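You operate a simulated robot arm through the tools that you are given. There is no shell and no other tool.

You run a simulated robot arm. Do the job below in one go: nothing can be reset, and whatever is moved stays where it is left.

## Task
Put things in order on the tote bench front. At the end: the big black ring stands where the blue stepped sleeve stood; the blue stepped sleeve stands where the silver wide yellow-band tube stood; the orange tape measure stands where the big black ring stood; the silver wide yellow-band tube from the tote bench front stands on top of the brown carton with a green band; whatever was shut is shut again. Leave all else as you found it, and nothing knocked over.

The check looks at the end state, three seconds after you hand in, the way a careful person would. Anything else that was tipped, shoved, dropped, spilled or broken makes it a failure.

## Robot
A 7-joint arm with a two-finger gripper, fixed in place. Base frame: the origin is at the foot of the arm, x ahead of it, y to its left, z up; the work surface is at about z = 0. Units: mm, degrees, N and s.
With the tool pointing down near the work surface it reaches from about 160 to 380 mm from the base axis. Its first joint turns from -72.0 to 72.0 degrees. Payload 0.6 kg.
The tool frame sits at the grasp point between the pads (the TCP): z along the fingers, y along the line on which they close. The tips reach 22 mm beyond it. The gripper opens to 92 mm. The gripper's body begins 65 mm behind the TCP.
Orientation is that of the tool frame in the base frame, as a unit quaternion [w, x, y, z]. With the fingers straight down and closing along the base's y, the tool's x points along the base's -x, its y along +y and its z along -z.

## Interface
- The arm moves only by the tool arm_command. Its argument "deltas" is text: rows parted by semicolons, each of 6 numbers parted by spaces: the shift along the tool's x, y, z in mm, then the turn, a rotation vector about the tool's x, y, z in degrees. In form: tx ty tz wx wy wz; .... A call has 1 to 20 rows; each row is the pose to reach, as a shift and turn from the pose commanded when the call began, along the tool's axes at that moment. "fingers" is the closure, from 0 (fully open) to 1 (shut), set as the call begins (left out, the last holds). A row lasts 0.2 s, in which the tool goes at most 50 mm and 8.6 degrees; a call with a longer step from one row to the next is refused whole, and so is a gripper value outside its range. A pose out of reach is approached as far as the arm can. The call stops where the force on the tool passes 40 N (or 10 N more than at its start, if that is more) or the arm is blocked; 0.2 s more then pass. The fingers move at their own pace and stop on an object; they squeeze with about 20 N. The grip force told is the motor's: it shows also when the fingers shut on nothing. Time passes only in rows, and 0.2 s behind the last, so rows that repeat a pose let the fingers close. The reply holds the time, the measured pose of the TCP, the force on the tool along the base axes, the opening and the grip force, in the units named above and with some noise, with the torque about the TCP (base axes, N m) and any sound that the robot's microphone picked up.
- Cameras (640 x 400 px; columns grow to the right, rows downward): "scene" is fixed at [55, -269.5, 409.1]; the picture's right is [0.78, -0.62, 0.00], its down [-0.34, -0.43, -0.84] and it looks along [0.52, 0.66, -0.54] (base axes); focal length 214 px, centre (320, 200). "wrist" rides on the gripper at [71, 19, -102] in the tool frame; the picture's right is [-0.26, 0.97, 0.00], its down [-0.75, -0.20, -0.63] and it looks along [-0.60, -0.16, 0.78] (tool axes); focal length 280 px, centre (320, 200). There is no depth. A picture from a camera that has moved, and an enlarged one, comes with that camera's place and axes in the base frame and with its lens.
- capture(camera): a new picture of that camera. The clock stands still meanwhile.
- close_up(camera, box): a new picture of the part [left, top, right, bottom] of that camera's present view, enlarged. The clock stands still meanwhile.
- finish_job(): hands the job in; it is judged then, once.

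Nothing tells you positions but the pictures and the camera data. Unless the task says otherwise, let go and move clear before handing in.

The tools are called after "Call:" by a JSON object that holds its "name" and its "arguments". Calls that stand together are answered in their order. arm_command: Moves the arm, as the interface text tells. Its arguments: {"type":"object","properties":{"deltas":{"type":"string"},"fingers":{"type":"number"}},"required":["deltas"]} The other tools are called the same way: capture (camera) takes a picture; close_up (camera, box) takes an enlarged picture of a part of a camera's view; finish_job () hands the job in.

At the start:

```text
time_s: 0.0
eef_pos: [232.4, 88.2, 282.6]
tool_rot: [0.0, 0.0, 1.0, 0.0]
force: [0.3, 0.3, -0.5]
wrist_torque: [0.01, 0.0, 0.02]
opening: 91.9
finger_force: 0.1
```

scene: 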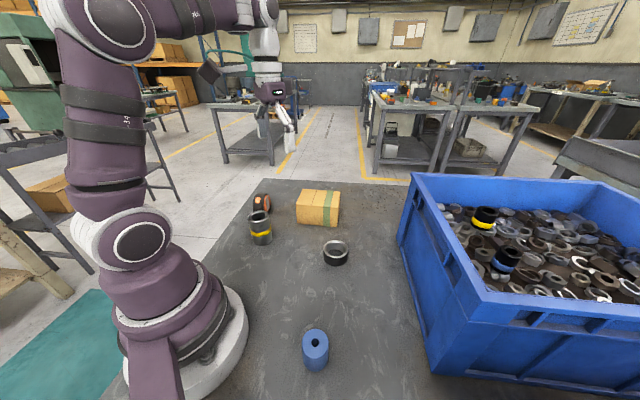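
wrist: 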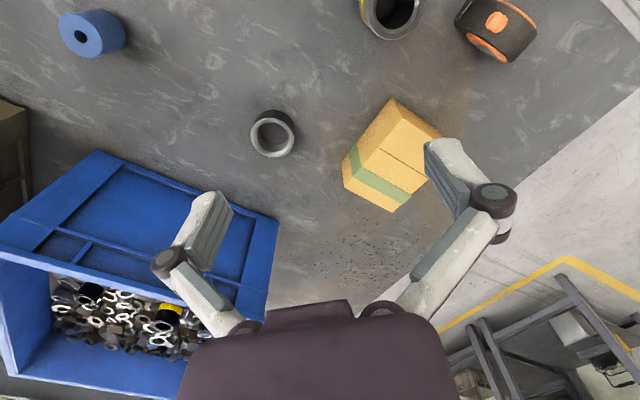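

I see a bench with a blue sleeve, a black ring, a silver tube with a yellow band, an orange tape measure and a brown carton with a green band, and a blue tote to the right. I'll take closer pictures to work out their positions before moving.

Call:
{"name": "close_up", "arguments": {"camera": "scene", "box": [230, 170, 390, 270]}}

Call:
{"name": "close_up", "arguments": {"camera": "scene", "box": [240, 290, 400, 390]}}

Call:
{"name": "close_up", "arguments": {"camera": "wrist", "box": [320, 0, 640, 200]}}

Call:
{"name": "close_up", "arguments": {"camera": "wrist", "box": [0, 0, 320, 200]}}

```text
4.00 times, centred on (310, 220) of scene
camera zoom: at [55.0, -269.5, 409.1], right [0.78, -0.62, 0.0], down [-0.34, -0.43, -0.84], along [0.52, 0.66, -0.54], focal length 858 px, centre (360, 120)
```

zoom: 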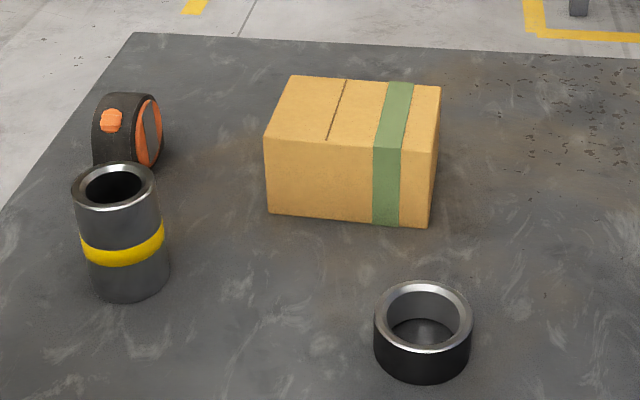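

```text
4.00 times, centred on (320, 340) of scene
camera zoom: at [55.0, -269.5, 409.1], right [0.78, -0.62, 0.0], down [-0.34, -0.43, -0.84], along [0.52, 0.66, -0.54], focal length 858 px, centre (320, -360)
```

zoom: 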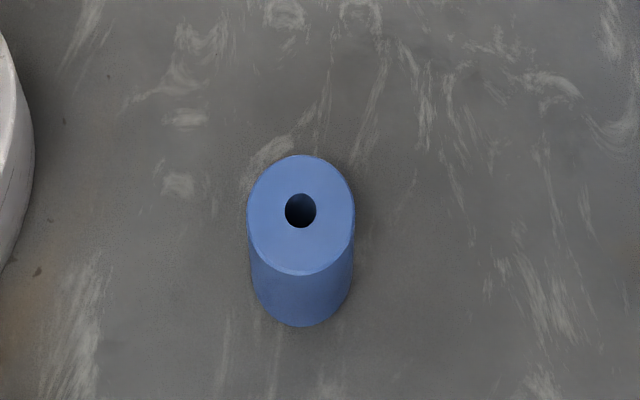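

```text
2.00 times, centred on (480, 100) of wrist
camera zoom: at [161.5, 106.2, 384.6], right [0.26, 0.97, 0.0], down [0.75, -0.2, 0.63], along [0.6, -0.16, -0.78], focal length 561 px, centre (0, 400)
```

zoom: 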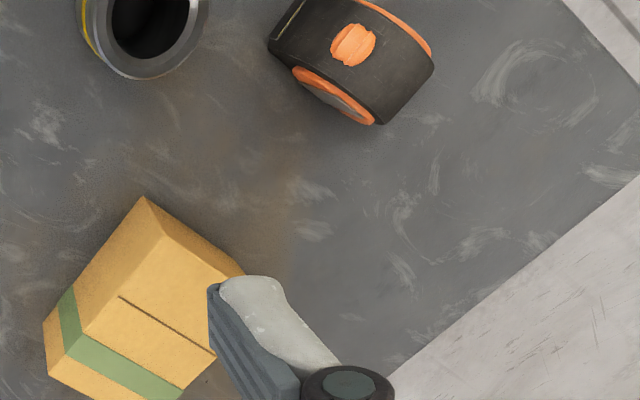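

```text
2.00 times, centred on (160, 100) of wrist
camera zoom: at [161.5, 106.2, 384.6], right [0.26, 0.97, 0.0], down [0.75, -0.2, 0.63], along [0.6, -0.16, -0.78], focal length 561 px, centre (640, 400)
```

zoom: 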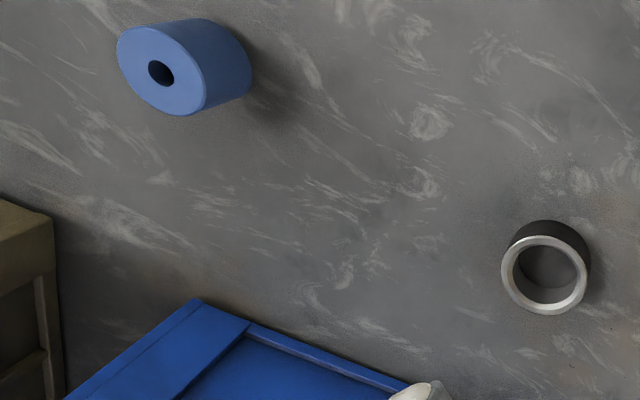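

The tube looks to be near (200,166), the blue sleeve near (145,-146), the ring near (314,-3), the tape near (256,280) and the carton centre near (388,153). I'll hover over the tube with the tool turned radially and take a closer look.

Call:
{"name": "arm_command", "arguments": {"deltas": "4 9.75 6.5 0 0 -5; 8 19.5 13 0 0 -10; 12 29.25 19.5 0 0 -15; 16 39 26 0 0 -20; 20 48.75 32.5 0 0 -25; 24 58.5 39 0 0 -30; 28 68.25 45.5 0 0 -35; 32 78 52 0 0 -40; 32 78 52 0 0 -40; 32 78 52 0 0 -40", "fingers": 0}}

Call:
{"name": "capture", "arguments": {"camera": "wrist"}}

Call:
{"name": "capture", "arguments": {"camera": "scene"}}

```text
time_s: 2.2
eef_pos: [200.6, 166.6, 230.4]
tool_rot: [0.0, -0.341, 0.94, 0.001]
force: [-0.1, 0.1, 0.7]
wrist_torque: [0.02, -0.01, -0.01]
opening: 91.9
finger_force: 0.0
```

```text
taken
camera wrist: at [133.4, 135.0, 332.5], right [-0.42, 0.91, 0.0], down [0.71, 0.33, 0.62], along [0.57, 0.26, -0.78], focal length 280 px, centre (320, 200)
```

wrist: 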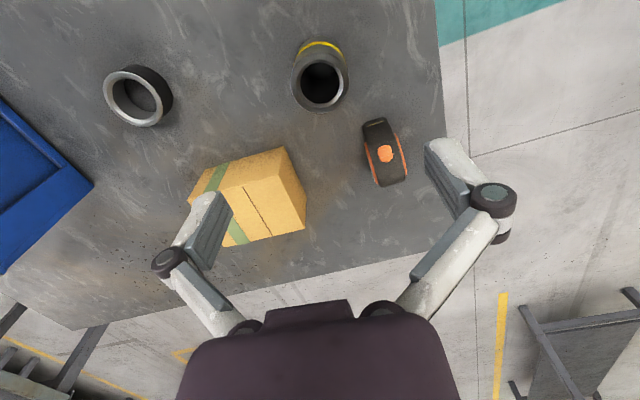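

```text
taken
```

scene: 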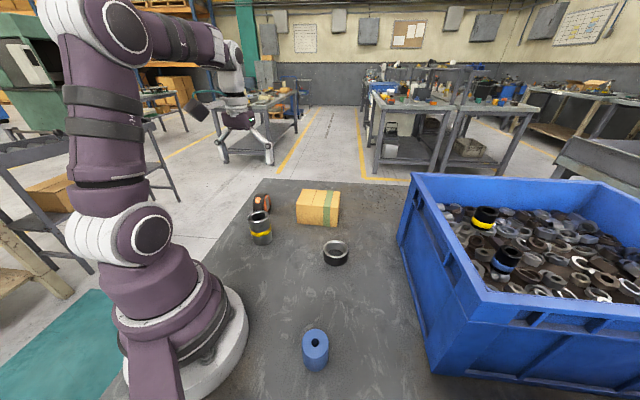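

The view is clear, with the tube, tape, carton and ring all visible. I'll zoom in to measure each one precisely.

Call:
{"name": "close_up", "arguments": {"camera": "wrist", "box": [260, 20, 440, 200]}}

Call:
{"name": "close_up", "arguments": {"camera": "wrist", "box": [80, 40, 320, 260]}}

```text
2.22 times, centred on (350, 110) of wrist
camera zoom: at [133.4, 135.0, 332.5], right [-0.42, 0.91, 0.0], down [0.71, 0.33, 0.62], along [0.57, 0.26, -0.78], focal length 623 px, centre (253, 400)
```

zoom: 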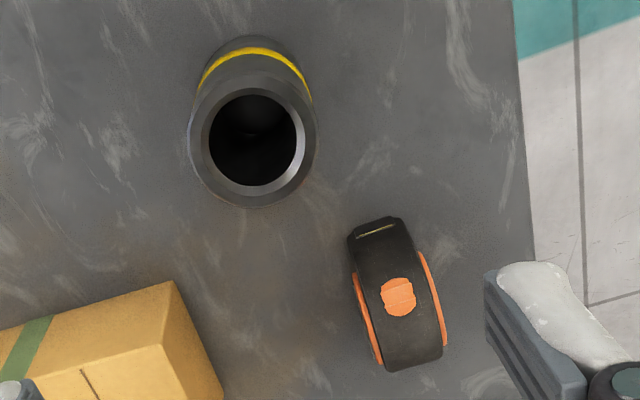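

```text
1.82 times, centred on (200, 150) of wrist
camera zoom: at [133.4, 135.0, 332.5], right [-0.42, 0.91, 0.0], down [0.71, 0.33, 0.62], along [0.57, 0.26, -0.78], focal length 510 px, centre (538, 291)
```

zoom: 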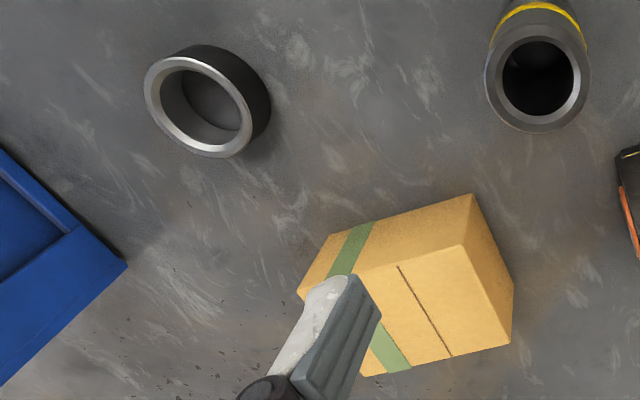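

Both cameras agree. The tube is at about (200.3,165.5), roughly 51 mm in diameter and 80 mm tall. The carton's near corner is at (313.5,166.5), with its top at about z=69. Before gripping anything, I'll check with an empty gripper how far out I can reach over the carton.

Call:
{"name": "arm_command", "arguments": {"deltas": "-16 -14 5 0 0 2; -32 -28 10 0 0 4; -48 -43 15 0 0 6; -64 -57 20 0 0 8; -81 -71 25 0 0 10; -97 -86 30 0 0 12; -113 -100 35 0 0 14; -129.5 -114.2 40.6 0 0 16.6; -129.5 -114.2 40.6 0 0 16.6; -129.5 -114.2 40.6 0 0 16.6"}}

Call:
{"name": "capture", "arguments": {"camera": "wrist"}}

```text
time_s: 4.4
eef_pos: [336.1, 146.1, 181.0]
tool_rot: [0.0, -0.202, 0.979, 0.0]
force: [0.5, -0.5, 0.2]
wrist_torque: [0.01, -0.03, -0.01]
opening: 92.1
finger_force: 0.2
out of reach, approached as far as the arm can: row 6, 7, 8, 9, 10
```

```text
taken
camera wrist: at [262.3, 136.0, 281.9], right [-0.14, 0.99, 0.0], down [0.77, 0.11, 0.62], along [0.62, 0.09, -0.78], focal length 280 px, centre (320, 200)
```

wrist: 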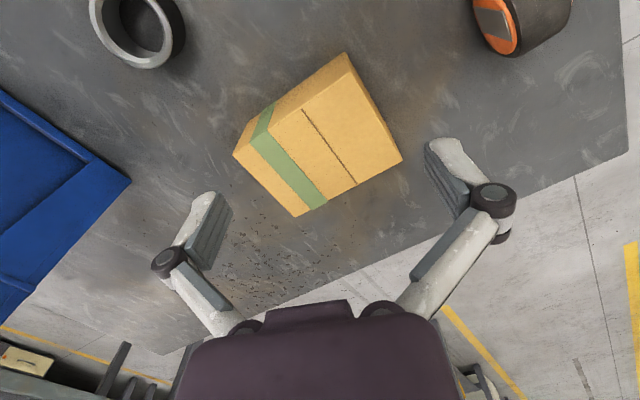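

Without tilt, the tool reaches only about 366 mm radius here, so the carton will need the tool tilted outward. I'll back off a little to see what pose the deltas are now measured from.

Call:
{"name": "arm_command", "arguments": {"deltas": "15 0 0 0 0 0; 30 0 0 0 0 0; 30 0 0 0 0 0; 30 0 0 0 0 0"}}

```text
time_s: 5.4
eef_pos: [306.8, 133.0, 180.5]
tool_rot: [-0.001, -0.202, 0.979, 0.0]
force: [1.1, 0.1, 0.1]
wrist_torque: [0.0, -0.01, -0.02]
opening: 91.8
finger_force: 0.3
```

The deltas start from the pose actually reached. Next I'll test a 30° outward tilt over the carton, still with the gripper empty and high.

Call:
{"name": "arm_command", "arguments": {"deltas": "-8.5 0 3.8 0 -4 0; -17 0 7.5 0 -8 0; -25.5 0 11 0 -12 0; -34 0 15 0 -16 0; -42.5 0 19 0 -20 0; -51 0 22 0 -24 0; -60 0 26 0 -27 0; -68.5 0 30 0 -30 0; -68.5 0 30 0 -30 0; -68.5 0 30 0 -30 0"}}

Call:
{"name": "capture", "arguments": {"camera": "wrist"}}

Call:
{"name": "capture", "arguments": {"camera": "scene"}}

```text
time_s: 7.6
eef_pos: [371.9, 160.1, 149.2]
tool_rot: [0.254, -0.196, 0.946, 0.053]
force: [-0.9, 0.0, 0.5]
wrist_torque: [-0.04, 0.0, -0.02]
opening: 92.2
finger_force: 0.1
```

```text
taken
camera wrist: at [261.3, 132.2, 201.6], right [-0.18, 0.98, 0.13], down [0.39, -0.05, 0.92], along [0.9, 0.21, -0.37], focal length 280 px, centre (320, 200)
```

wrist: 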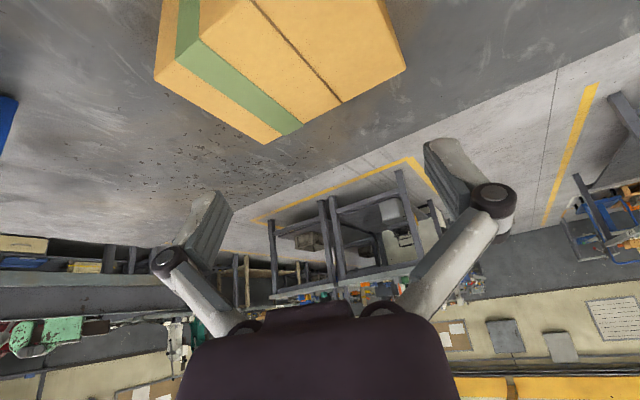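

```text
taken
```

scene: 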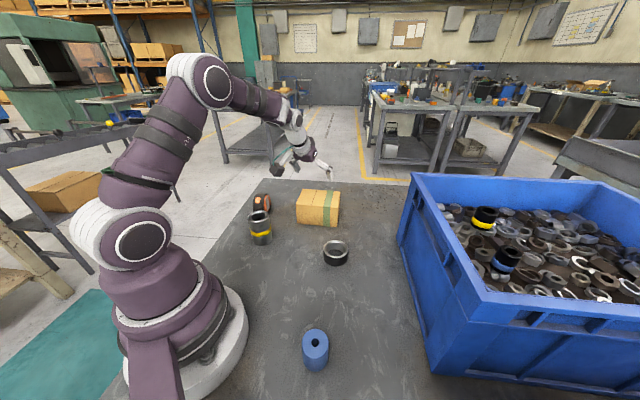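

With a 30° tilt I reach (372,160,149). I'll test going lower to the release height, about z=119, which keeps the tips well above the carton top.

Call:
{"name": "arm_command", "arguments": {"deltas": "5 0 8.7 0 0 0; 10 0 17.3 0 0 0; 15 0 26 0 0 0; 15 0 26 0 0 0; 15 0 26 0 0 0"}}

Call:
{"name": "close_up", "arguments": {"camera": "scene", "box": [230, 140, 390, 240]}}

```text
time_s: 8.8
eef_pos: [373.3, 159.2, 121.5]
tool_rot: [0.253, -0.196, 0.946, 0.052]
force: [-0.4, -0.5, 0.0]
wrist_torque: [0.03, 0.02, 0.04]
opening: 92.1
finger_force: 0.1
```

```text
4.00 times, centred on (310, 190) of scene
camera zoom: at [55.0, -269.5, 409.1], right [0.78, -0.62, 0.0], down [-0.34, -0.43, -0.84], along [0.52, 0.66, -0.54], focal length 858 px, centre (360, 240)
```

zoom: 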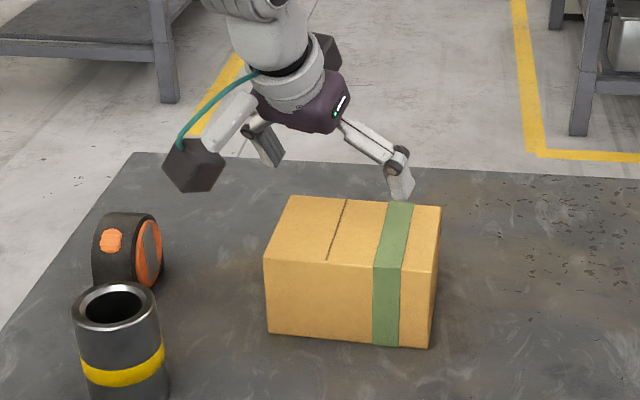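

That's reachable. I'll check whether a gentler 20° tilt also works here, since it would make the pick easier.

Call:
{"name": "arm_command", "arguments": {"deltas": "0 0 0 0 5 0; 0 0 0 0 10 0; 0 0 0 0 10 0; 0 0 0 0 10 0"}}

```text
time_s: 9.8
eef_pos: [372.0, 158.9, 120.1]
tool_rot: [0.17, -0.2, 0.964, 0.035]
force: [0.2, 0.2, 0.3]
wrist_torque: [-0.01, 0.02, 0.04]
opening: 92.1
finger_force: 0.1
```

The 20° tilt works too. Now I'll check that the approach height above the carton, about z=145 at 20° tilt, is reachable.

Call:
{"name": "arm_command", "arguments": {"deltas": "-4.3 0 -11.7 0 0 0; -8.6 0 -23.5 0 0 0; -8.6 0 -23.5 0 0 0; -8.6 0 -23.5 0 0 0"}}

```text
time_s: 10.8
eef_pos: [371.2, 159.7, 145.7]
tool_rot: [0.17, -0.199, 0.964, 0.035]
force: [0.2, -0.2, -0.1]
wrist_torque: [0.01, 0.03, -0.01]
opening: 91.9
finger_force: 0.2
```

Everything needed is reachable. Now I'll move back to hover above the tube, keeping the 20° tilt and turning to a radial yaw.

Call:
{"name": "arm_command", "arguments": {"deltas": "17.3 9.1 -9 -0.7 0 -1.9; 34.6 18.3 -17.9 -1.4 0 -3.8; 51.9 27.4 -26.9 -2.1 0 -5.7; 69.2 36.5 -35.8 -2.8 0 -7.7; 86.5 45.7 -44.8 -3.5 0 -9.6; 103.9 54.8 -53.8 -4.2 0 -11.5; 121.2 64 -62.7 -4.9 0 -13.4; 138.5 73.1 -71.7 -5.57 0 -15.32; 138.5 73.1 -71.7 -5.57 0 -15.32; 138.5 73.1 -71.7 -5.57 0 -15.32"}}

Call:
{"name": "capture", "arguments": {"camera": "wrist"}}

Call:
{"name": "capture", "arguments": {"camera": "scene"}}

```text
time_s: 13.0
eef_pos: [200.4, 165.7, 164.2]
tool_rot: [0.164, -0.334, 0.926, 0.059]
force: [0.4, 0.3, 0.2]
wrist_torque: [0.01, 0.02, 0.0]
opening: 92.0
finger_force: 0.1
```

```text
taken
camera wrist: at [110.5, 115.8, 236.7], right [-0.43, 0.9, 0.09], down [0.51, 0.16, 0.85], along [0.75, 0.41, -0.53], focal length 280 px, centre (320, 200)
```

wrist: 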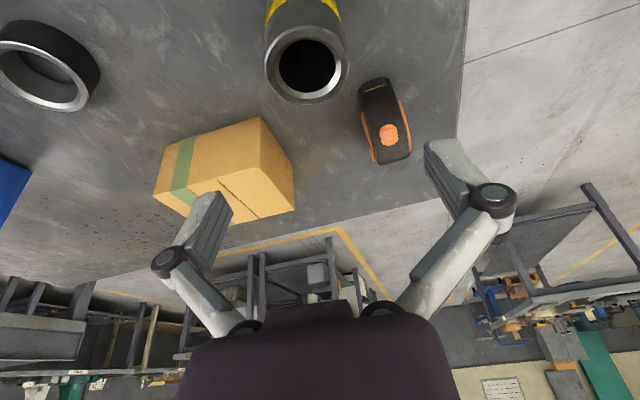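

```text
taken
```

scene: 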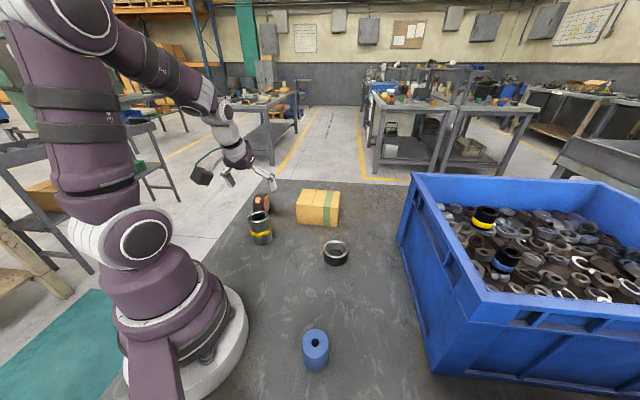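

The tool is centred over the tube. I'm going straight down to z≈50 with the fingers open on either side of it.

Call:
{"name": "arm_command", "arguments": {"deltas": "4.9 0 13.5 0 0 0; 9.8 0 27 0 0 0; 14.7 0 40.5 0 0 0; 19.6 0 54 0 0 0; 24.5 0 67.5 0 0 0; 29.4 0 81 0 0 0; 34.3 0 94.6 0 0 0; 39.3 0 108 0 0 0; 39.3 0 108 0 0 0"}}

Call:
{"name": "capture", "arguments": {"camera": "wrist"}}

Call:
{"name": "close_up", "arguments": {"camera": "scene", "box": [180, 150, 340, 250]}}

```text
time_s: 15.0
eef_pos: [200.9, 165.4, 50.6]
tool_rot: [0.163, -0.334, 0.926, 0.059]
force: [0.4, -0.3, 0.5]
wrist_torque: [-0.01, 0.0, -0.03]
opening: 91.8
finger_force: 0.1
```

```text
taken
camera wrist: at [110.2, 115.2, 121.2], right [-0.43, 0.9, 0.09], down [0.51, 0.16, 0.85], along [0.75, 0.41, -0.53], focal length 280 px, centre (320, 200)
```

wrist: 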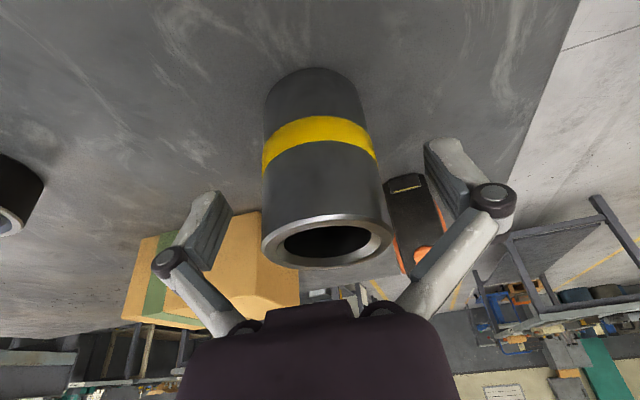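

```text
4.00 times, centred on (260, 200) of scene
camera zoom: at [55.0, -269.5, 409.1], right [0.78, -0.62, 0.0], down [-0.34, -0.43, -0.84], along [0.52, 0.66, -0.54], focal length 858 px, centre (560, 200)
```

zoom: 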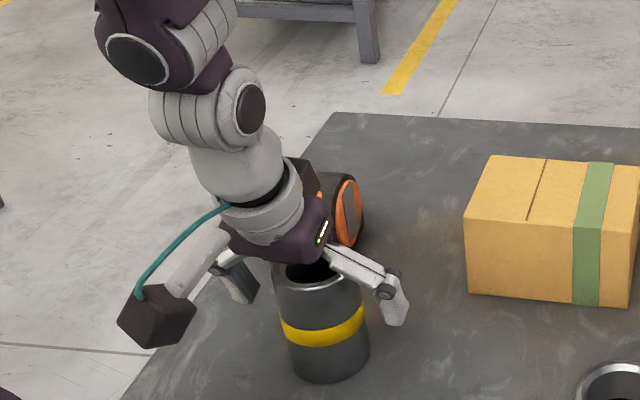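

The fingers straddle the tube cleanly, so I'm closing the grip.

Call:
{"name": "arm_command", "arguments": {"deltas": "0 0 0 0 0 0; 0 0 0 0 0 0; 0 0 0 0 0 0; 0 0 0 0 0 0; 0 0 0 0 0 0", "fingers": 1}}

```text
time_s: 16.2
eef_pos: [201.5, 165.9, 51.0]
tool_rot: [0.163, -0.334, 0.926, 0.059]
force: [-4.1, 2.0, 5.9]
wrist_torque: [0.04, 0.09, 0.03]
opening: 51.7
finger_force: 20.7
```

I have the tube at 51.7 mm opening. I'm lifting it straight up.

Call:
{"name": "arm_command", "arguments": {"deltas": "-1.7 0 -4.7 0 0 0; -5.1 0 -14.1 0 0 0; -10.3 0 -28.2 0 0 0; -17.1 0 -47 0 0 0; -24 0 -65.8 0 0 0; -30.8 0 -84.6 0 0 0; -37.6 0 -103.4 0 0 0; -37.6 0 -103.4 0 0 0; -37.6 0 -103.4 0 0 0"}}

Call:
{"name": "capture", "arguments": {"camera": "scene"}}

Call:
{"name": "capture", "arguments": {"camera": "wrist"}}

```text
time_s: 18.2
eef_pos: [200.7, 164.5, 158.1]
tool_rot: [0.162, -0.335, 0.926, 0.059]
force: [-0.1, -0.6, -6.1]
wrist_torque: [0.0, 0.04, 0.04]
opening: 51.5
finger_force: 20.2
```

```text
taken
```

scene: 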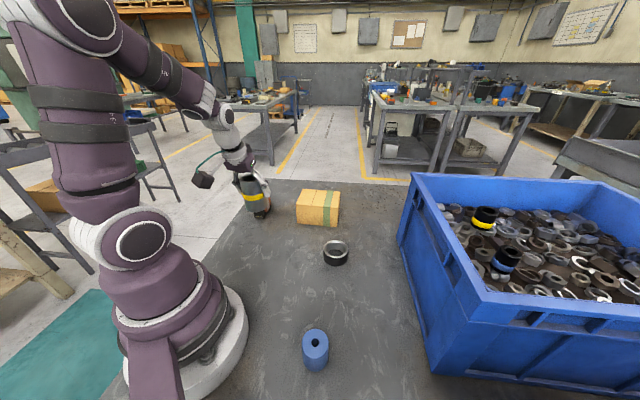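

```text
taken
camera wrist: at [110.3, 114.3, 230.6], right [-0.43, 0.9, 0.09], down [0.51, 0.16, 0.84], along [0.75, 0.41, -0.53], focal length 280 px, centre (320, 200)
```

wrist: 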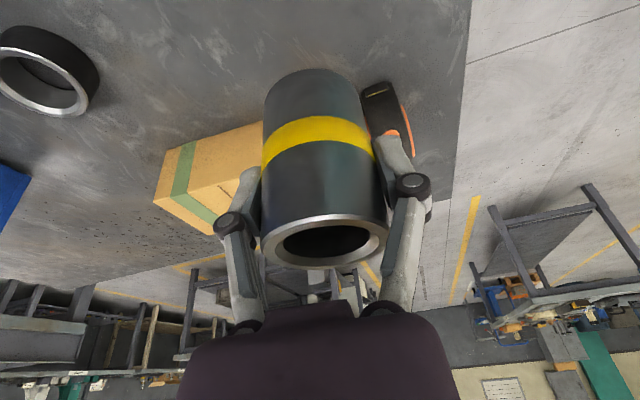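

The tube hangs upright in the grip. Now I'm carrying it to above the carton, with its bottom kept well above the carton top.

Call:
{"name": "arm_command", "arguments": {"deltas": "-9.9 -9.4 4.3 0.47 0 1.28; -19.8 -18.7 8.6 0.94 0 2.57; -29.7 -28.1 13 1.4 0 3.85; -39.6 -37.4 17.3 1.87 0 5.14; -49.5 -46.8 21.6 2.34 0 6.42; -59.5 -56.2 25.9 2.8 0 7.7; -69.4 -65.5 30.2 3.27 0 8.99; -79.3 -74.9 34.5 3.74 0 10.27; -89.2 -84.2 38.9 4.2 0 11.56; -99.1 -93.6 43.2 4.68 0 12.84; -109 -103 47.5 5.14 0 14.1; -118.9 -112.3 51.8 5.61 0 15.41; -118.9 -112.3 51.8 5.61 0 15.41; -118.9 -112.3 51.8 5.61 0 15.41; -118.9 -112.3 51.8 5.61 0 15.41"}}

Call:
{"name": "capture", "arguments": {"camera": "wrist"}}

Call:
{"name": "close_up", "arguments": {"camera": "scene", "box": [230, 140, 390, 240]}}

```text
time_s: 21.4
eef_pos: [370.7, 161.5, 153.8]
tool_rot: [0.17, -0.199, 0.965, 0.035]
force: [-0.1, 0.6, -5.9]
wrist_torque: [-0.02, 0.04, -0.01]
opening: 51.4
finger_force: 20.1
```

```text
taken
camera wrist: at [270.4, 138.5, 223.8], right [-0.16, 0.98, 0.09], down [0.53, 0.01, 0.84], along [0.83, 0.18, -0.53], focal length 280 px, centre (320, 200)
```

wrist: 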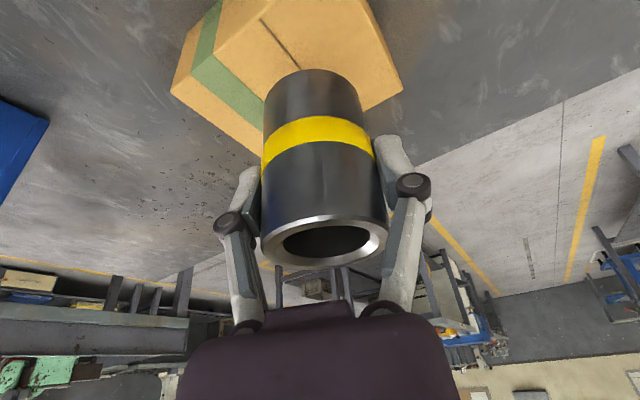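

```text
4.00 times, centred on (310, 190) of scene
camera zoom: at [55.0, -269.4, 409.1], right [0.78, -0.62, 0.0], down [-0.34, -0.43, -0.84], along [0.52, 0.66, -0.54], focal length 858 px, centre (360, 240)
```

zoom: 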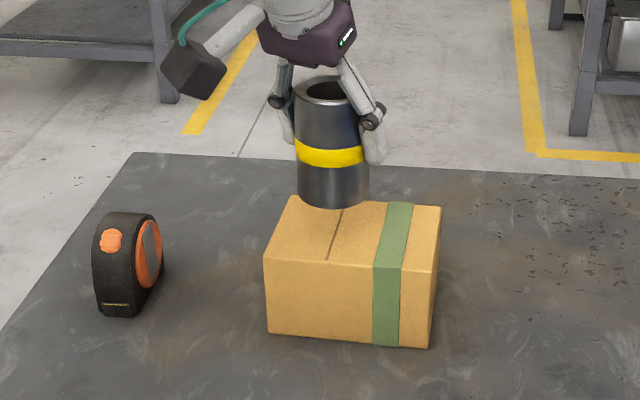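

The tube is above the carton at (370.7,161.5), with its bottom at about z=103. I'm lowering it 28 mm and then continuing in fine steps.

Call:
{"name": "arm_command", "arguments": {"deltas": "2.4 0 6.6 0 0 0; 4.8 0 13.2 0 0 0; 7.2 0 19.7 0 0 0; 9.6 0 26.3 0 0 0; 9.6 0 26.3 0 0 0; 9.6 0 26.3 0 0 0"}}

Call:
{"name": "close_up", "arguments": {"camera": "scene", "box": [230, 140, 390, 240]}}

```text
time_s: 22.8
eef_pos: [372.1, 161.2, 123.1]
tool_rot: [0.17, -0.199, 0.965, 0.035]
force: [-0.2, -1.0, -5.0]
wrist_torque: [0.02, 0.03, 0.0]
opening: 51.5
finger_force: 19.8
```

```text
4.00 times, centred on (310, 190) of scene
camera zoom: at [55.0, -269.4, 409.1], right [0.78, -0.62, 0.0], down [-0.34, -0.43, -0.84], along [0.52, 0.66, -0.54], focal length 858 px, centre (360, 240)
```

zoom: 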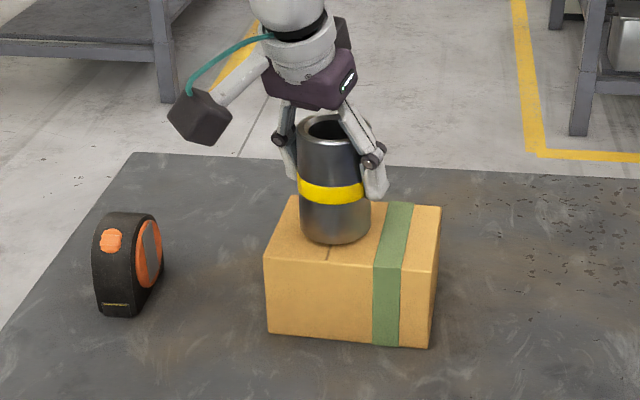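

It's a few millimetres above the carton. I'm going down in 1 mm steps and watching the force.

Call:
{"name": "arm_command", "arguments": {"deltas": "0.34 0 0.94 0 0 0; 0.68 0 1.88 0 0 0; 1.03 0 2.82 0 0 0; 1.03 0 2.82 0 0 0"}}

```text
time_s: 23.8
eef_pos: [373.0, 161.1, 121.0]
tool_rot: [0.17, -0.199, 0.965, 0.035]
force: [-0.3, 0.2, -5.9]
wrist_torque: [-0.02, 0.0, -0.02]
opening: 51.4
finger_force: 20.1
```

Call:
{"name": "arm_command", "arguments": {"deltas": "0.34 0 0.94 0 0 0; 0.5 0 1.4 0 0 0; 0.5 0 1.4 0 0 0"}}

Call:
{"name": "close_up", "arguments": {"camera": "scene", "box": [280, 160, 360, 210]}}

```text
time_s: 24.6
eef_pos: [371.4, 161.0, 120.6]
tool_rot: [0.171, -0.199, 0.964, 0.036]
force: [-6.5, -2.7, 13.1]
wrist_torque: [-0.07, 0.18, 0.09]
opening: 51.7
finger_force: 20.2
```

```text
8.00 times, centred on (320, 185) of scene
camera zoom: at [55.0, -269.5, 409.1], right [0.78, -0.62, 0.0], down [-0.34, -0.43, -0.84], along [0.52, 0.66, -0.54], focal length 1716 px, centre (320, 320)
```

zoom: 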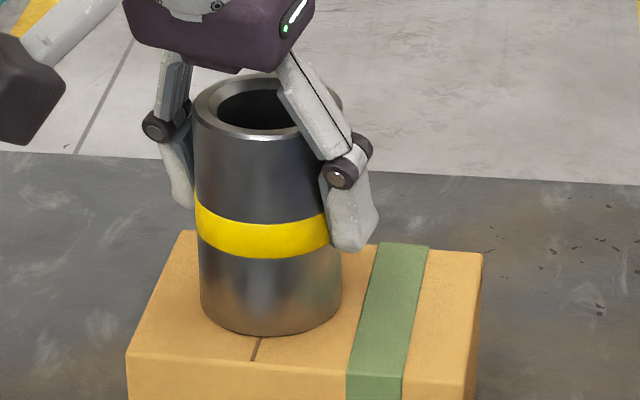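

The tube is now resting on the carton, pressing with about 19 N. I'll relieve most of that and then release.

Call:
{"name": "arm_command", "arguments": {"deltas": "-0.2 0 -0.55 0 0 0; -0.3 0 -0.8 0 0 0; -0.3 0 -0.8 0 0 0"}}

```text
time_s: 25.4
eef_pos: [372.5, 160.7, 120.4]
tool_rot: [0.17, -0.199, 0.965, 0.036]
force: [0.9, 0.3, -1.8]
wrist_torque: [0.08, -0.13, -0.01]
opening: 51.4
finger_force: 19.8
```

The load is down to almost nothing and the tube is supported by the carton, so I'm opening the fingers.

Call:
{"name": "arm_command", "arguments": {"deltas": "0 0 0 0 0 0; 0 0 0 0 0 0; 0 0 0 0 0 0; 0 0 0 0 0 0; 0 0 0 0 0 0", "fingers": 0}}

Call:
{"name": "close_up", "arguments": {"camera": "scene", "box": [260, 130, 380, 240]}}

Call:
{"name": "capture", "arguments": {"camera": "wrist"}}

```text
time_s: 26.6
eef_pos: [371.0, 161.2, 120.5]
tool_rot: [0.17, -0.198, 0.965, 0.035]
force: [-0.3, 0.7, -0.4]
wrist_torque: [0.02, -0.03, -0.02]
opening: 92.0
finger_force: 0.1
```

```text
3.64 times, centred on (320, 185) of scene
camera zoom: at [55.0, -269.5, 409.1], right [0.78, -0.62, 0.0], down [-0.34, -0.43, -0.84], along [0.52, 0.66, -0.54], focal length 780 px, centre (320, 254)
```

zoom: 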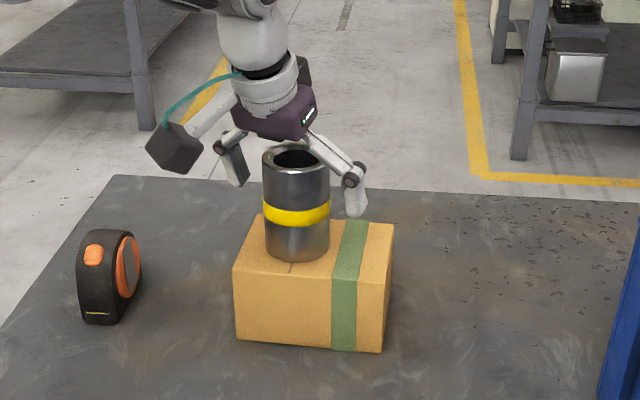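

```text
taken
camera wrist: at [270.9, 138.5, 191.7], right [-0.16, 0.98, 0.09], down [0.53, 0.01, 0.84], along [0.83, 0.18, -0.53], focal length 280 px, centre (320, 200)
```

wrist: 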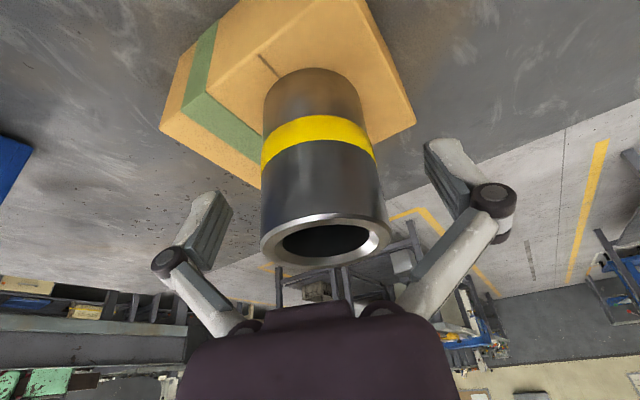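

The tube is standing on the carton. I'm retracting along the finger axis, then removing the tilt and moving inward.

Call:
{"name": "arm_command", "arguments": {"deltas": "0 0 -10 0 0 0; 0 0 -22 0 0 0; 0 0 -36 0 0 0; 0 0 -52 0 0 0; 0 0 -68 0 0 0; 0 0 -84 0 0 0; 0 0 -100 0 0 0; 14.1 0 -105.1 0 5 0; 28.2 0 -110.2 0 10 0; 42.3 0 -115.4 0 15 0; 56.4 0 -120.5 0 20 0; 56.4 0 -120.5 0 20 0; 56.4 0 -120.5 0 20 0"}}

Call:
{"name": "capture", "arguments": {"camera": "scene"}}

Call:
{"name": "capture", "arguments": {"camera": "wrist"}}

```text
time_s: 29.4
eef_pos: [286.8, 124.1, 215.0]
tool_rot: [0.0, -0.202, 0.979, 0.0]
force: [-0.2, -0.9, -0.9]
wrist_torque: [-0.01, 0.0, -0.01]
opening: 92.0
finger_force: 0.0
```

```text
taken
```

scene: 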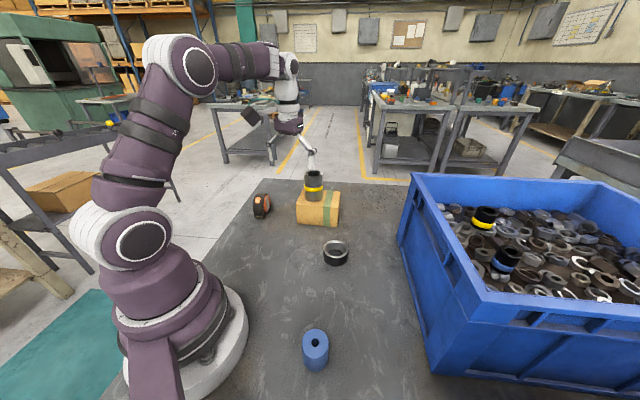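

```text
taken
camera wrist: at [212.6, 114.0, 316.9], right [-0.14, 0.99, 0.0], down [0.77, 0.11, 0.62], along [0.62, 0.09, -0.78], focal length 280 px, centre (320, 200)
```

wrist: 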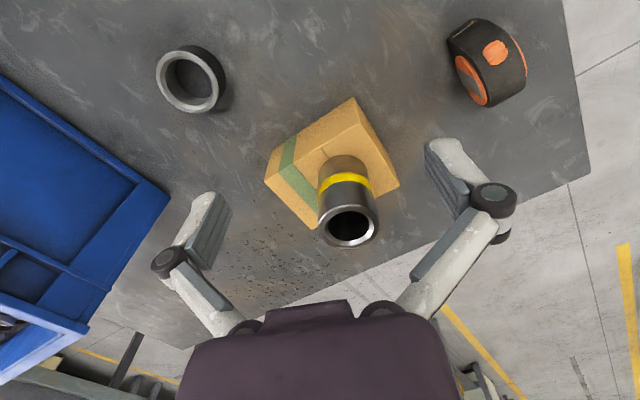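

The tube stands well on the carton. From here I'll zoom in on the ring and the tape to refine their positions.

Call:
{"name": "close_up", "arguments": {"camera": "wrist", "box": [140, 20, 260, 130]}}

Call:
{"name": "close_up", "arguments": {"camera": "wrist", "box": [430, 0, 550, 120]}}

Call:
{"name": "close_up", "arguments": {"camera": "scene", "box": [235, 180, 295, 230]}}

Call:
{"name": "close_up", "arguments": {"camera": "scene", "box": [305, 220, 365, 280]}}

```text
3.64 times, centred on (200, 75) of wrist
camera zoom: at [212.6, 114.0, 316.9], right [-0.14, 0.99, 0.0], down [0.77, 0.11, 0.62], along [0.62, 0.09, -0.78], focal length 1020 px, centre (756, 654)
```

zoom: 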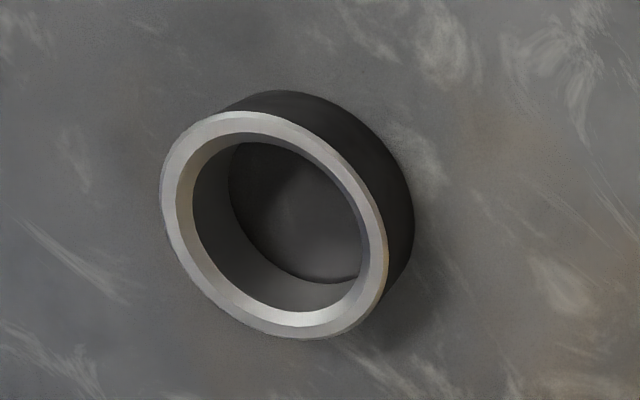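

```text
3.33 times, centred on (490, 60) of wrist
camera zoom: at [212.6, 114.0, 316.9], right [-0.14, 0.99, 0.0], down [0.77, 0.11, 0.62], along [0.62, 0.09, -0.78], focal length 935 px, centre (-247, 667)
```

zoom: 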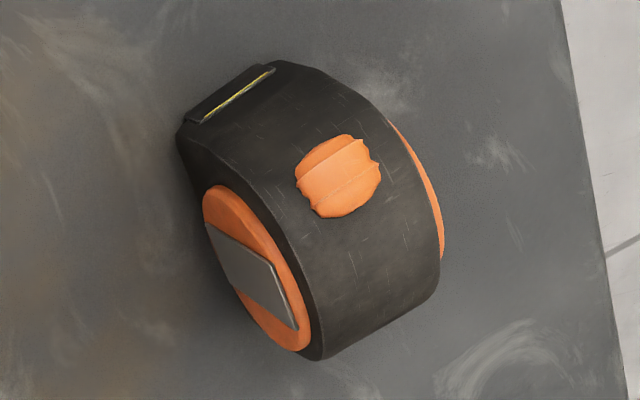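

```text
8.00 times, centred on (265, 205) of scene
camera zoom: at [55.0, -269.5, 409.1], right [0.78, -0.62, 0.0], down [-0.34, -0.43, -0.84], along [0.52, 0.66, -0.54], focal length 1716 px, centre (760, 160)
```

zoom: 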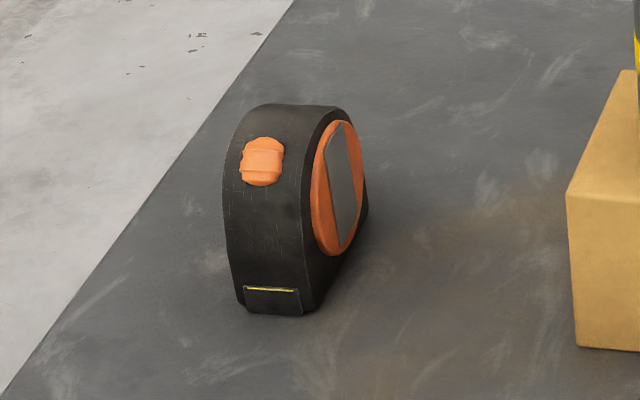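

```text
6.67 times, centred on (335, 250) of scene
camera zoom: at [55.0, -269.5, 409.1], right [0.78, -0.62, 0.0], down [-0.34, -0.43, -0.84], along [0.52, 0.66, -0.54], focal length 1430 px, centre (220, -133)
```

zoom: 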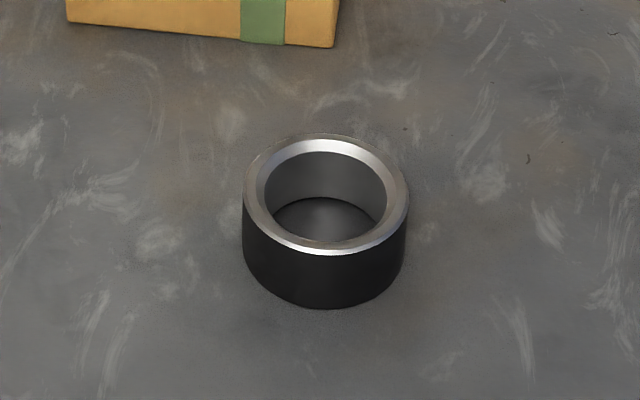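

The ring is at about (313.5,-3.6), 60 mm across and 30 mm tall. The tape centre is at about (258,282), with its length running radially at about 46°, roughly 70×34×67 mm. Next I'm going to hover above the blue sleeve.

Call:
{"name": "arm_command", "arguments": {"deltas": "19.75 -16 0.8 0 0 5.69; 39.5 -32 1.7 0 0 11.38; 59.25 -48 2.5 0 0 17.08; 79 -64 3.3 0 0 22.77; 98.75 -80 4.2 0 0 28.46; 118.5 -96 5 0 0 34.15; 138.25 -112 5.8 0 0 39.84; 158 -128 6.7 0 0 45.5; 177.75 -144 7.5 0 0 51.2; 197.5 -160 8.3 0 0 56.9; 217.25 -176 9.2 0 0 62.6; 237 -192 10 0 0 68.3; 237 -192 10 0 0 68.3; 237 -192 10 0 0 68.3"}}

Call:
{"name": "capture", "arguments": {"camera": "wrist"}}

Call:
{"name": "capture", "arguments": {"camera": "scene"}}

```text
time_s: 32.4
eef_pos: [144.5, -145.9, 204.5]
tool_rot: [-0.001, 0.383, 0.924, 0.0]
force: [0.0, 0.4, 0.4]
wrist_torque: [0.0, 0.01, 0.03]
opening: 91.9
finger_force: 0.0
```

```text
taken
camera wrist: at [108.4, -82.6, 306.1], right [0.87, 0.5, 0.0], down [0.39, -0.68, 0.63], along [0.31, -0.54, -0.78], focal length 280 px, centre (320, 200)
```

wrist: 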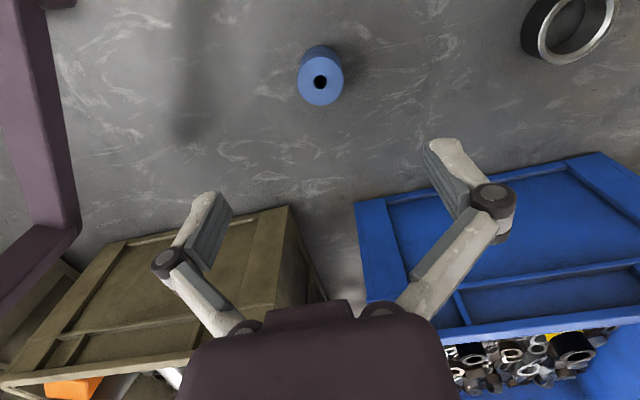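

```text
taken
```

scene: 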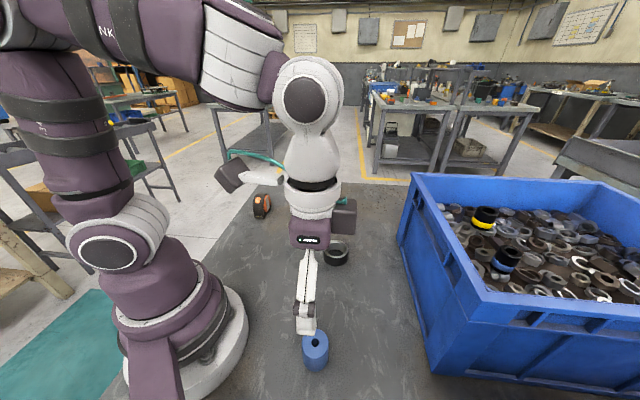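

The tool is above the blue sleeve. I'll zoom in to get its exact centre and see its stepped shape.

Call:
{"name": "close_up", "arguments": {"camera": "wrist", "box": [280, 30, 360, 120]}}

Call:
{"name": "close_up", "arguments": {"camera": "scene", "box": [280, 290, 360, 390]}}

```text
4.44 times, centred on (320, 75) of wrist
camera zoom: at [108.4, -82.6, 306.1], right [0.87, 0.5, 0.0], down [0.39, -0.68, 0.63], along [0.31, -0.54, -0.78], focal length 1246 px, centre (320, 756)
```

zoom: 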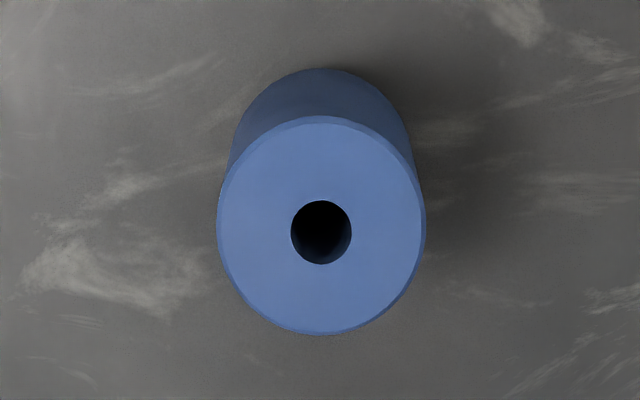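

```text
4.00 times, centred on (320, 340) of scene
camera zoom: at [55.0, -269.5, 409.1], right [0.78, -0.62, 0.0], down [-0.34, -0.43, -0.84], along [0.52, 0.66, -0.54], focal length 858 px, centre (320, -360)
```

zoom: 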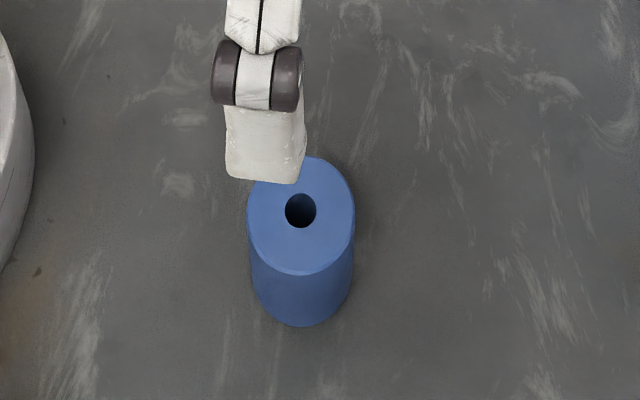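

The sleeve is a plain cylinder outside, about 41 mm across and 50 mm tall, centred at (145,-144.8). I'm going down to z≈28 around it.

Call:
{"name": "arm_command", "arguments": {"deltas": "0.4 1.1 20 0 0 0; 0.4 1.1 42 0 0 0; 0.4 1.1 64 0 0 0; 0.4 1.1 86 0 0 0; 0.4 1.1 108 0 0 0; 0.4 1.1 130 0 0 0; 0.4 1.1 148 0 0 0; 0.4 1.1 162 0 0 0; 0.4 1.1 172 0 0 0; 0.4 1.1 176 0 0 0; 0.4 1.1 176 0 0 0"}}

Call:
{"name": "capture", "arguments": {"camera": "wrist"}}

Call:
{"name": "capture", "arguments": {"camera": "scene"}}

```text
time_s: 34.8
eef_pos: [145.4, -144.6, 27.6]
tool_rot: [-0.001, 0.384, 0.923, 0.0]
force: [0.4, -0.8, 1.3]
wrist_torque: [0.03, 0.0, -0.04]
opening: 92.1
finger_force: 0.0
```

```text
taken
camera wrist: at [107.5, -82.0, 129.7], right [0.87, 0.5, 0.0], down [0.39, -0.68, 0.62], along [0.31, -0.54, -0.78], focal length 280 px, centre (320, 200)
```

wrist: 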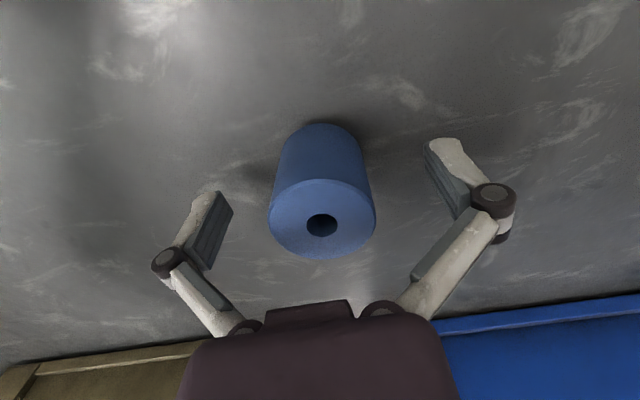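

```text
taken
```

scene: 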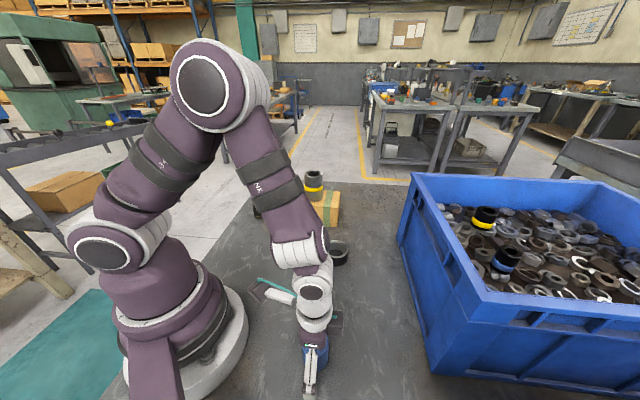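

The sleeve is centred between the fingers, so I'm closing.

Call:
{"name": "arm_command", "arguments": {"deltas": "0 0 0 0 0 0; 0 0 0 0 0 0; 0 0 0 0 0 0; 0 0 0 0 0 0; 0 0 0 0 0 0", "fingers": 1}}

Call:
{"name": "capture", "arguments": {"camera": "wrist"}}

```text
time_s: 36.0
eef_pos: [145.0, -145.9, 29.4]
tool_rot: [0.0, 0.383, 0.924, 0.0]
force: [1.2, 3.3, 8.9]
wrist_torque: [0.04, -0.05, -0.01]
opening: 40.3
finger_force: 20.2
```

```text
taken
camera wrist: at [107.6, -82.0, 129.8], right [0.87, 0.5, 0.0], down [0.39, -0.68, 0.63], along [0.31, -0.54, -0.78], focal length 280 px, centre (320, 200)
```

wrist: 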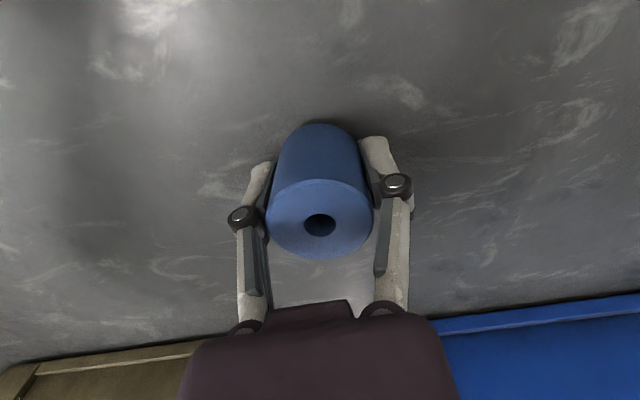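

The sleeve is gripped at 40.3 mm opening. I'm lifting it straight up.

Call:
{"name": "arm_command", "arguments": {"deltas": "0 0 -4 0 0 0; 0 0 -12 0 0 0; 0 0 -28 0 0 0; 0 0 -48 0 0 0; 0 0 -68 0 0 0; 0 0 -88 0 0 0; 0 0 -108 0 0 0; 0 0 -125 0 0 0; 0 0 -125 0 0 0"}}

Call:
{"name": "capture", "arguments": {"camera": "wrist"}}

Call:
{"name": "capture", "arguments": {"camera": "scene"}}

```text
time_s: 38.0
eef_pos: [144.5, -145.4, 152.9]
tool_rot: [0.0, 0.383, 0.924, -0.001]
force: [-0.1, -0.1, -3.5]
wrist_torque: [0.0, 0.01, -0.01]
opening: 40.5
finger_force: 20.7
```

```text
taken
camera wrist: at [106.5, -81.8, 255.7], right [0.87, 0.5, 0.0], down [0.39, -0.68, 0.63], along [0.31, -0.54, -0.78], focal length 280 px, centre (320, 200)
```

wrist: 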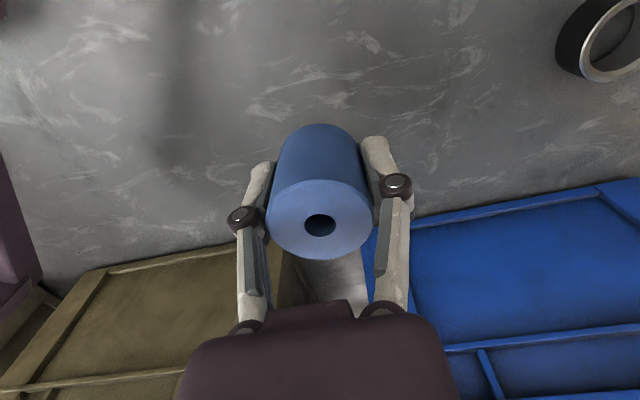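

```text
taken
```

scene: 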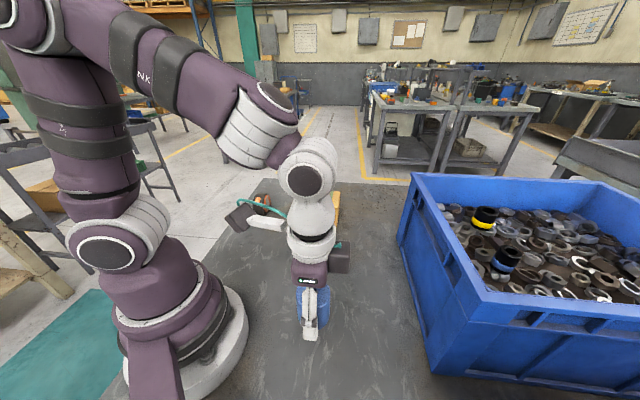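

The sleeve is securely held. I'm carrying it around in an arc to above the tube's old spot.

Call:
{"name": "arm_command", "arguments": {"deltas": "5.3 20.3 0 0 0 -5.63; 10.6 40.7 0 0 0 -11.25; 15.9 61 0 0 0 -16.88; 21.2 81.3 0 0 0 -22.5; 26.5 101.6 0 0 0 -28.1; 31.8 122 0 0 0 -33.75; 37.1 142.3 0 0 0 -39.4; 42.4 162.6 0 0 0 -45; 59.7 174.7 0 0 0 -49.95; 76.9 186.8 0 0 0 -54.9; 94.2 198.9 0 0 0 -59.85; 111.4 210.9 0 0 0 -64.8; 128.7 223 0 0 0 -69.75; 145.9 235.1 0 0 0 -74.7; 163.2 247.1 0 0 0 -79.65; 180.4 259.2 0 0 0 -84.6; 180.4 259.2 0 0 0 -84.6; 180.4 259.2 0 0 0 -84.6"}}

Call:
{"name": "capture", "arguments": {"camera": "wrist"}}

Call:
{"name": "capture", "arguments": {"camera": "scene"}}

```text
time_s: 41.8
eef_pos: [200.0, 167.9, 153.8]
tool_rot: [0.0, -0.339, 0.941, 0.001]
force: [0.5, 0.1, -1.8]
wrist_torque: [0.01, -0.01, 0.01]
opening: 40.2
finger_force: 19.7
```

```text
taken
camera wrist: at [133.1, 136.2, 254.4], right [-0.41, 0.91, 0.0], down [0.71, 0.32, 0.62], along [0.57, 0.26, -0.78], focal length 280 px, centre (320, 200)
```

wrist: 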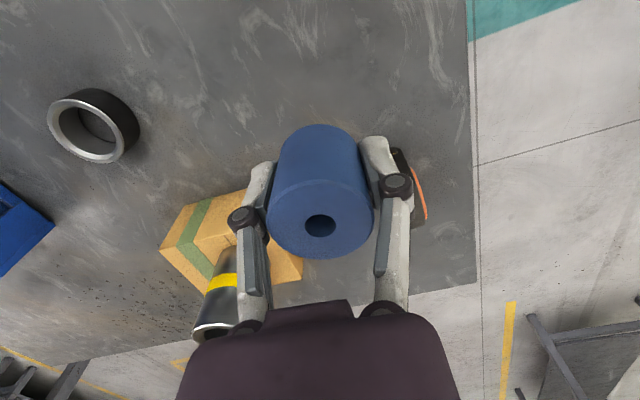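

```text
taken
```

scene: 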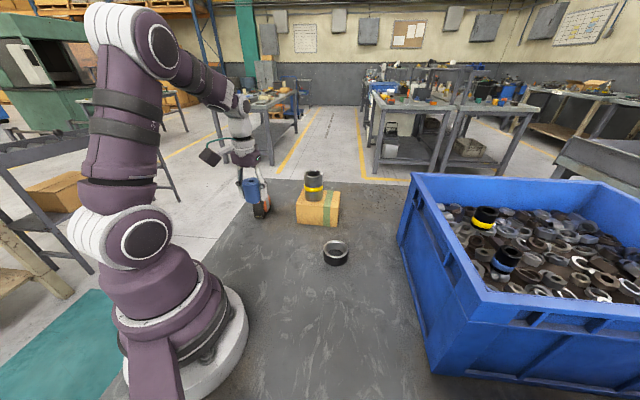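

I'm at (199.9,167.6) and the target is (200.5,165.4). I'll correct that offset while lowering to just above the table.

Call:
{"name": "arm_command", "arguments": {"deltas": "0.8 -2.1 10 0 0 0; 0.8 -2.1 28 0 0 0; 0.8 -2.1 46 0 0 0; 0.8 -2.1 64 0 0 0; 0.8 -2.1 82 0 0 0; 0.8 -2.1 98 0 0 0; 0.8 -2.1 110 0 0 0; 0.8 -2.1 117 0 0 0; 0.8 -2.1 117 0 0 0; 0.8 -2.1 117 0 0 0"}}

Call:
{"name": "capture", "arguments": {"camera": "wrist"}}

Call:
{"name": "close_up", "arguments": {"camera": "scene", "box": [220, 170, 320, 260]}}

```text
time_s: 44.0
eef_pos: [200.3, 163.2, 36.8]
tool_rot: [0.0, -0.338, 0.941, 0.0]
force: [-0.1, 0.4, -3.7]
wrist_torque: [0.0, 0.02, 0.04]
opening: 40.3
finger_force: 20.4
```

```text
taken
camera wrist: at [133.8, 132.4, 137.2], right [-0.41, 0.91, 0.0], down [0.71, 0.32, 0.63], along [0.57, 0.26, -0.78], focal length 280 px, centre (320, 200)
```

wrist: 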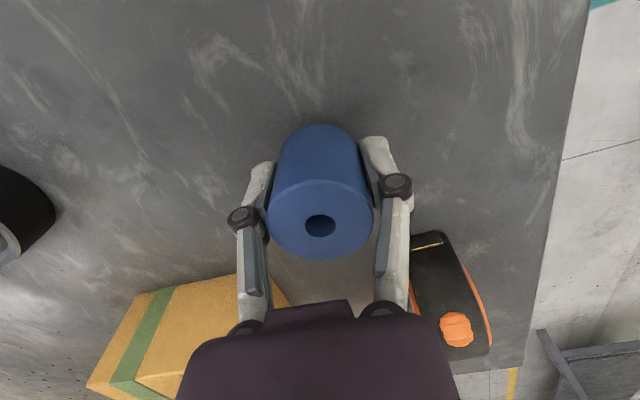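

```text
4.44 times, centred on (270, 215) of scene
camera zoom: at [55.0, -269.4, 409.1], right [0.78, -0.62, 0.0], down [-0.34, -0.43, -0.84], along [0.52, 0.66, -0.54], focal length 953 px, centre (542, 133)
```

zoom: 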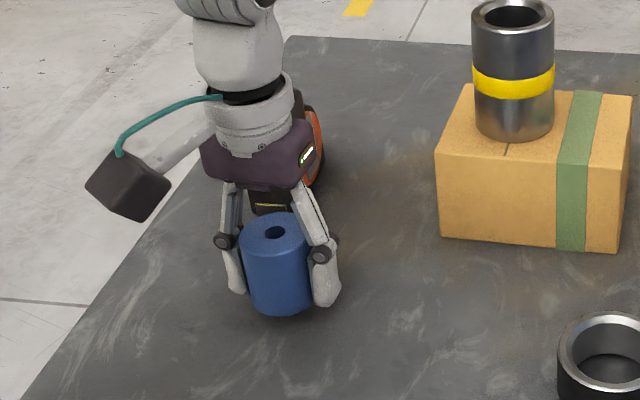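

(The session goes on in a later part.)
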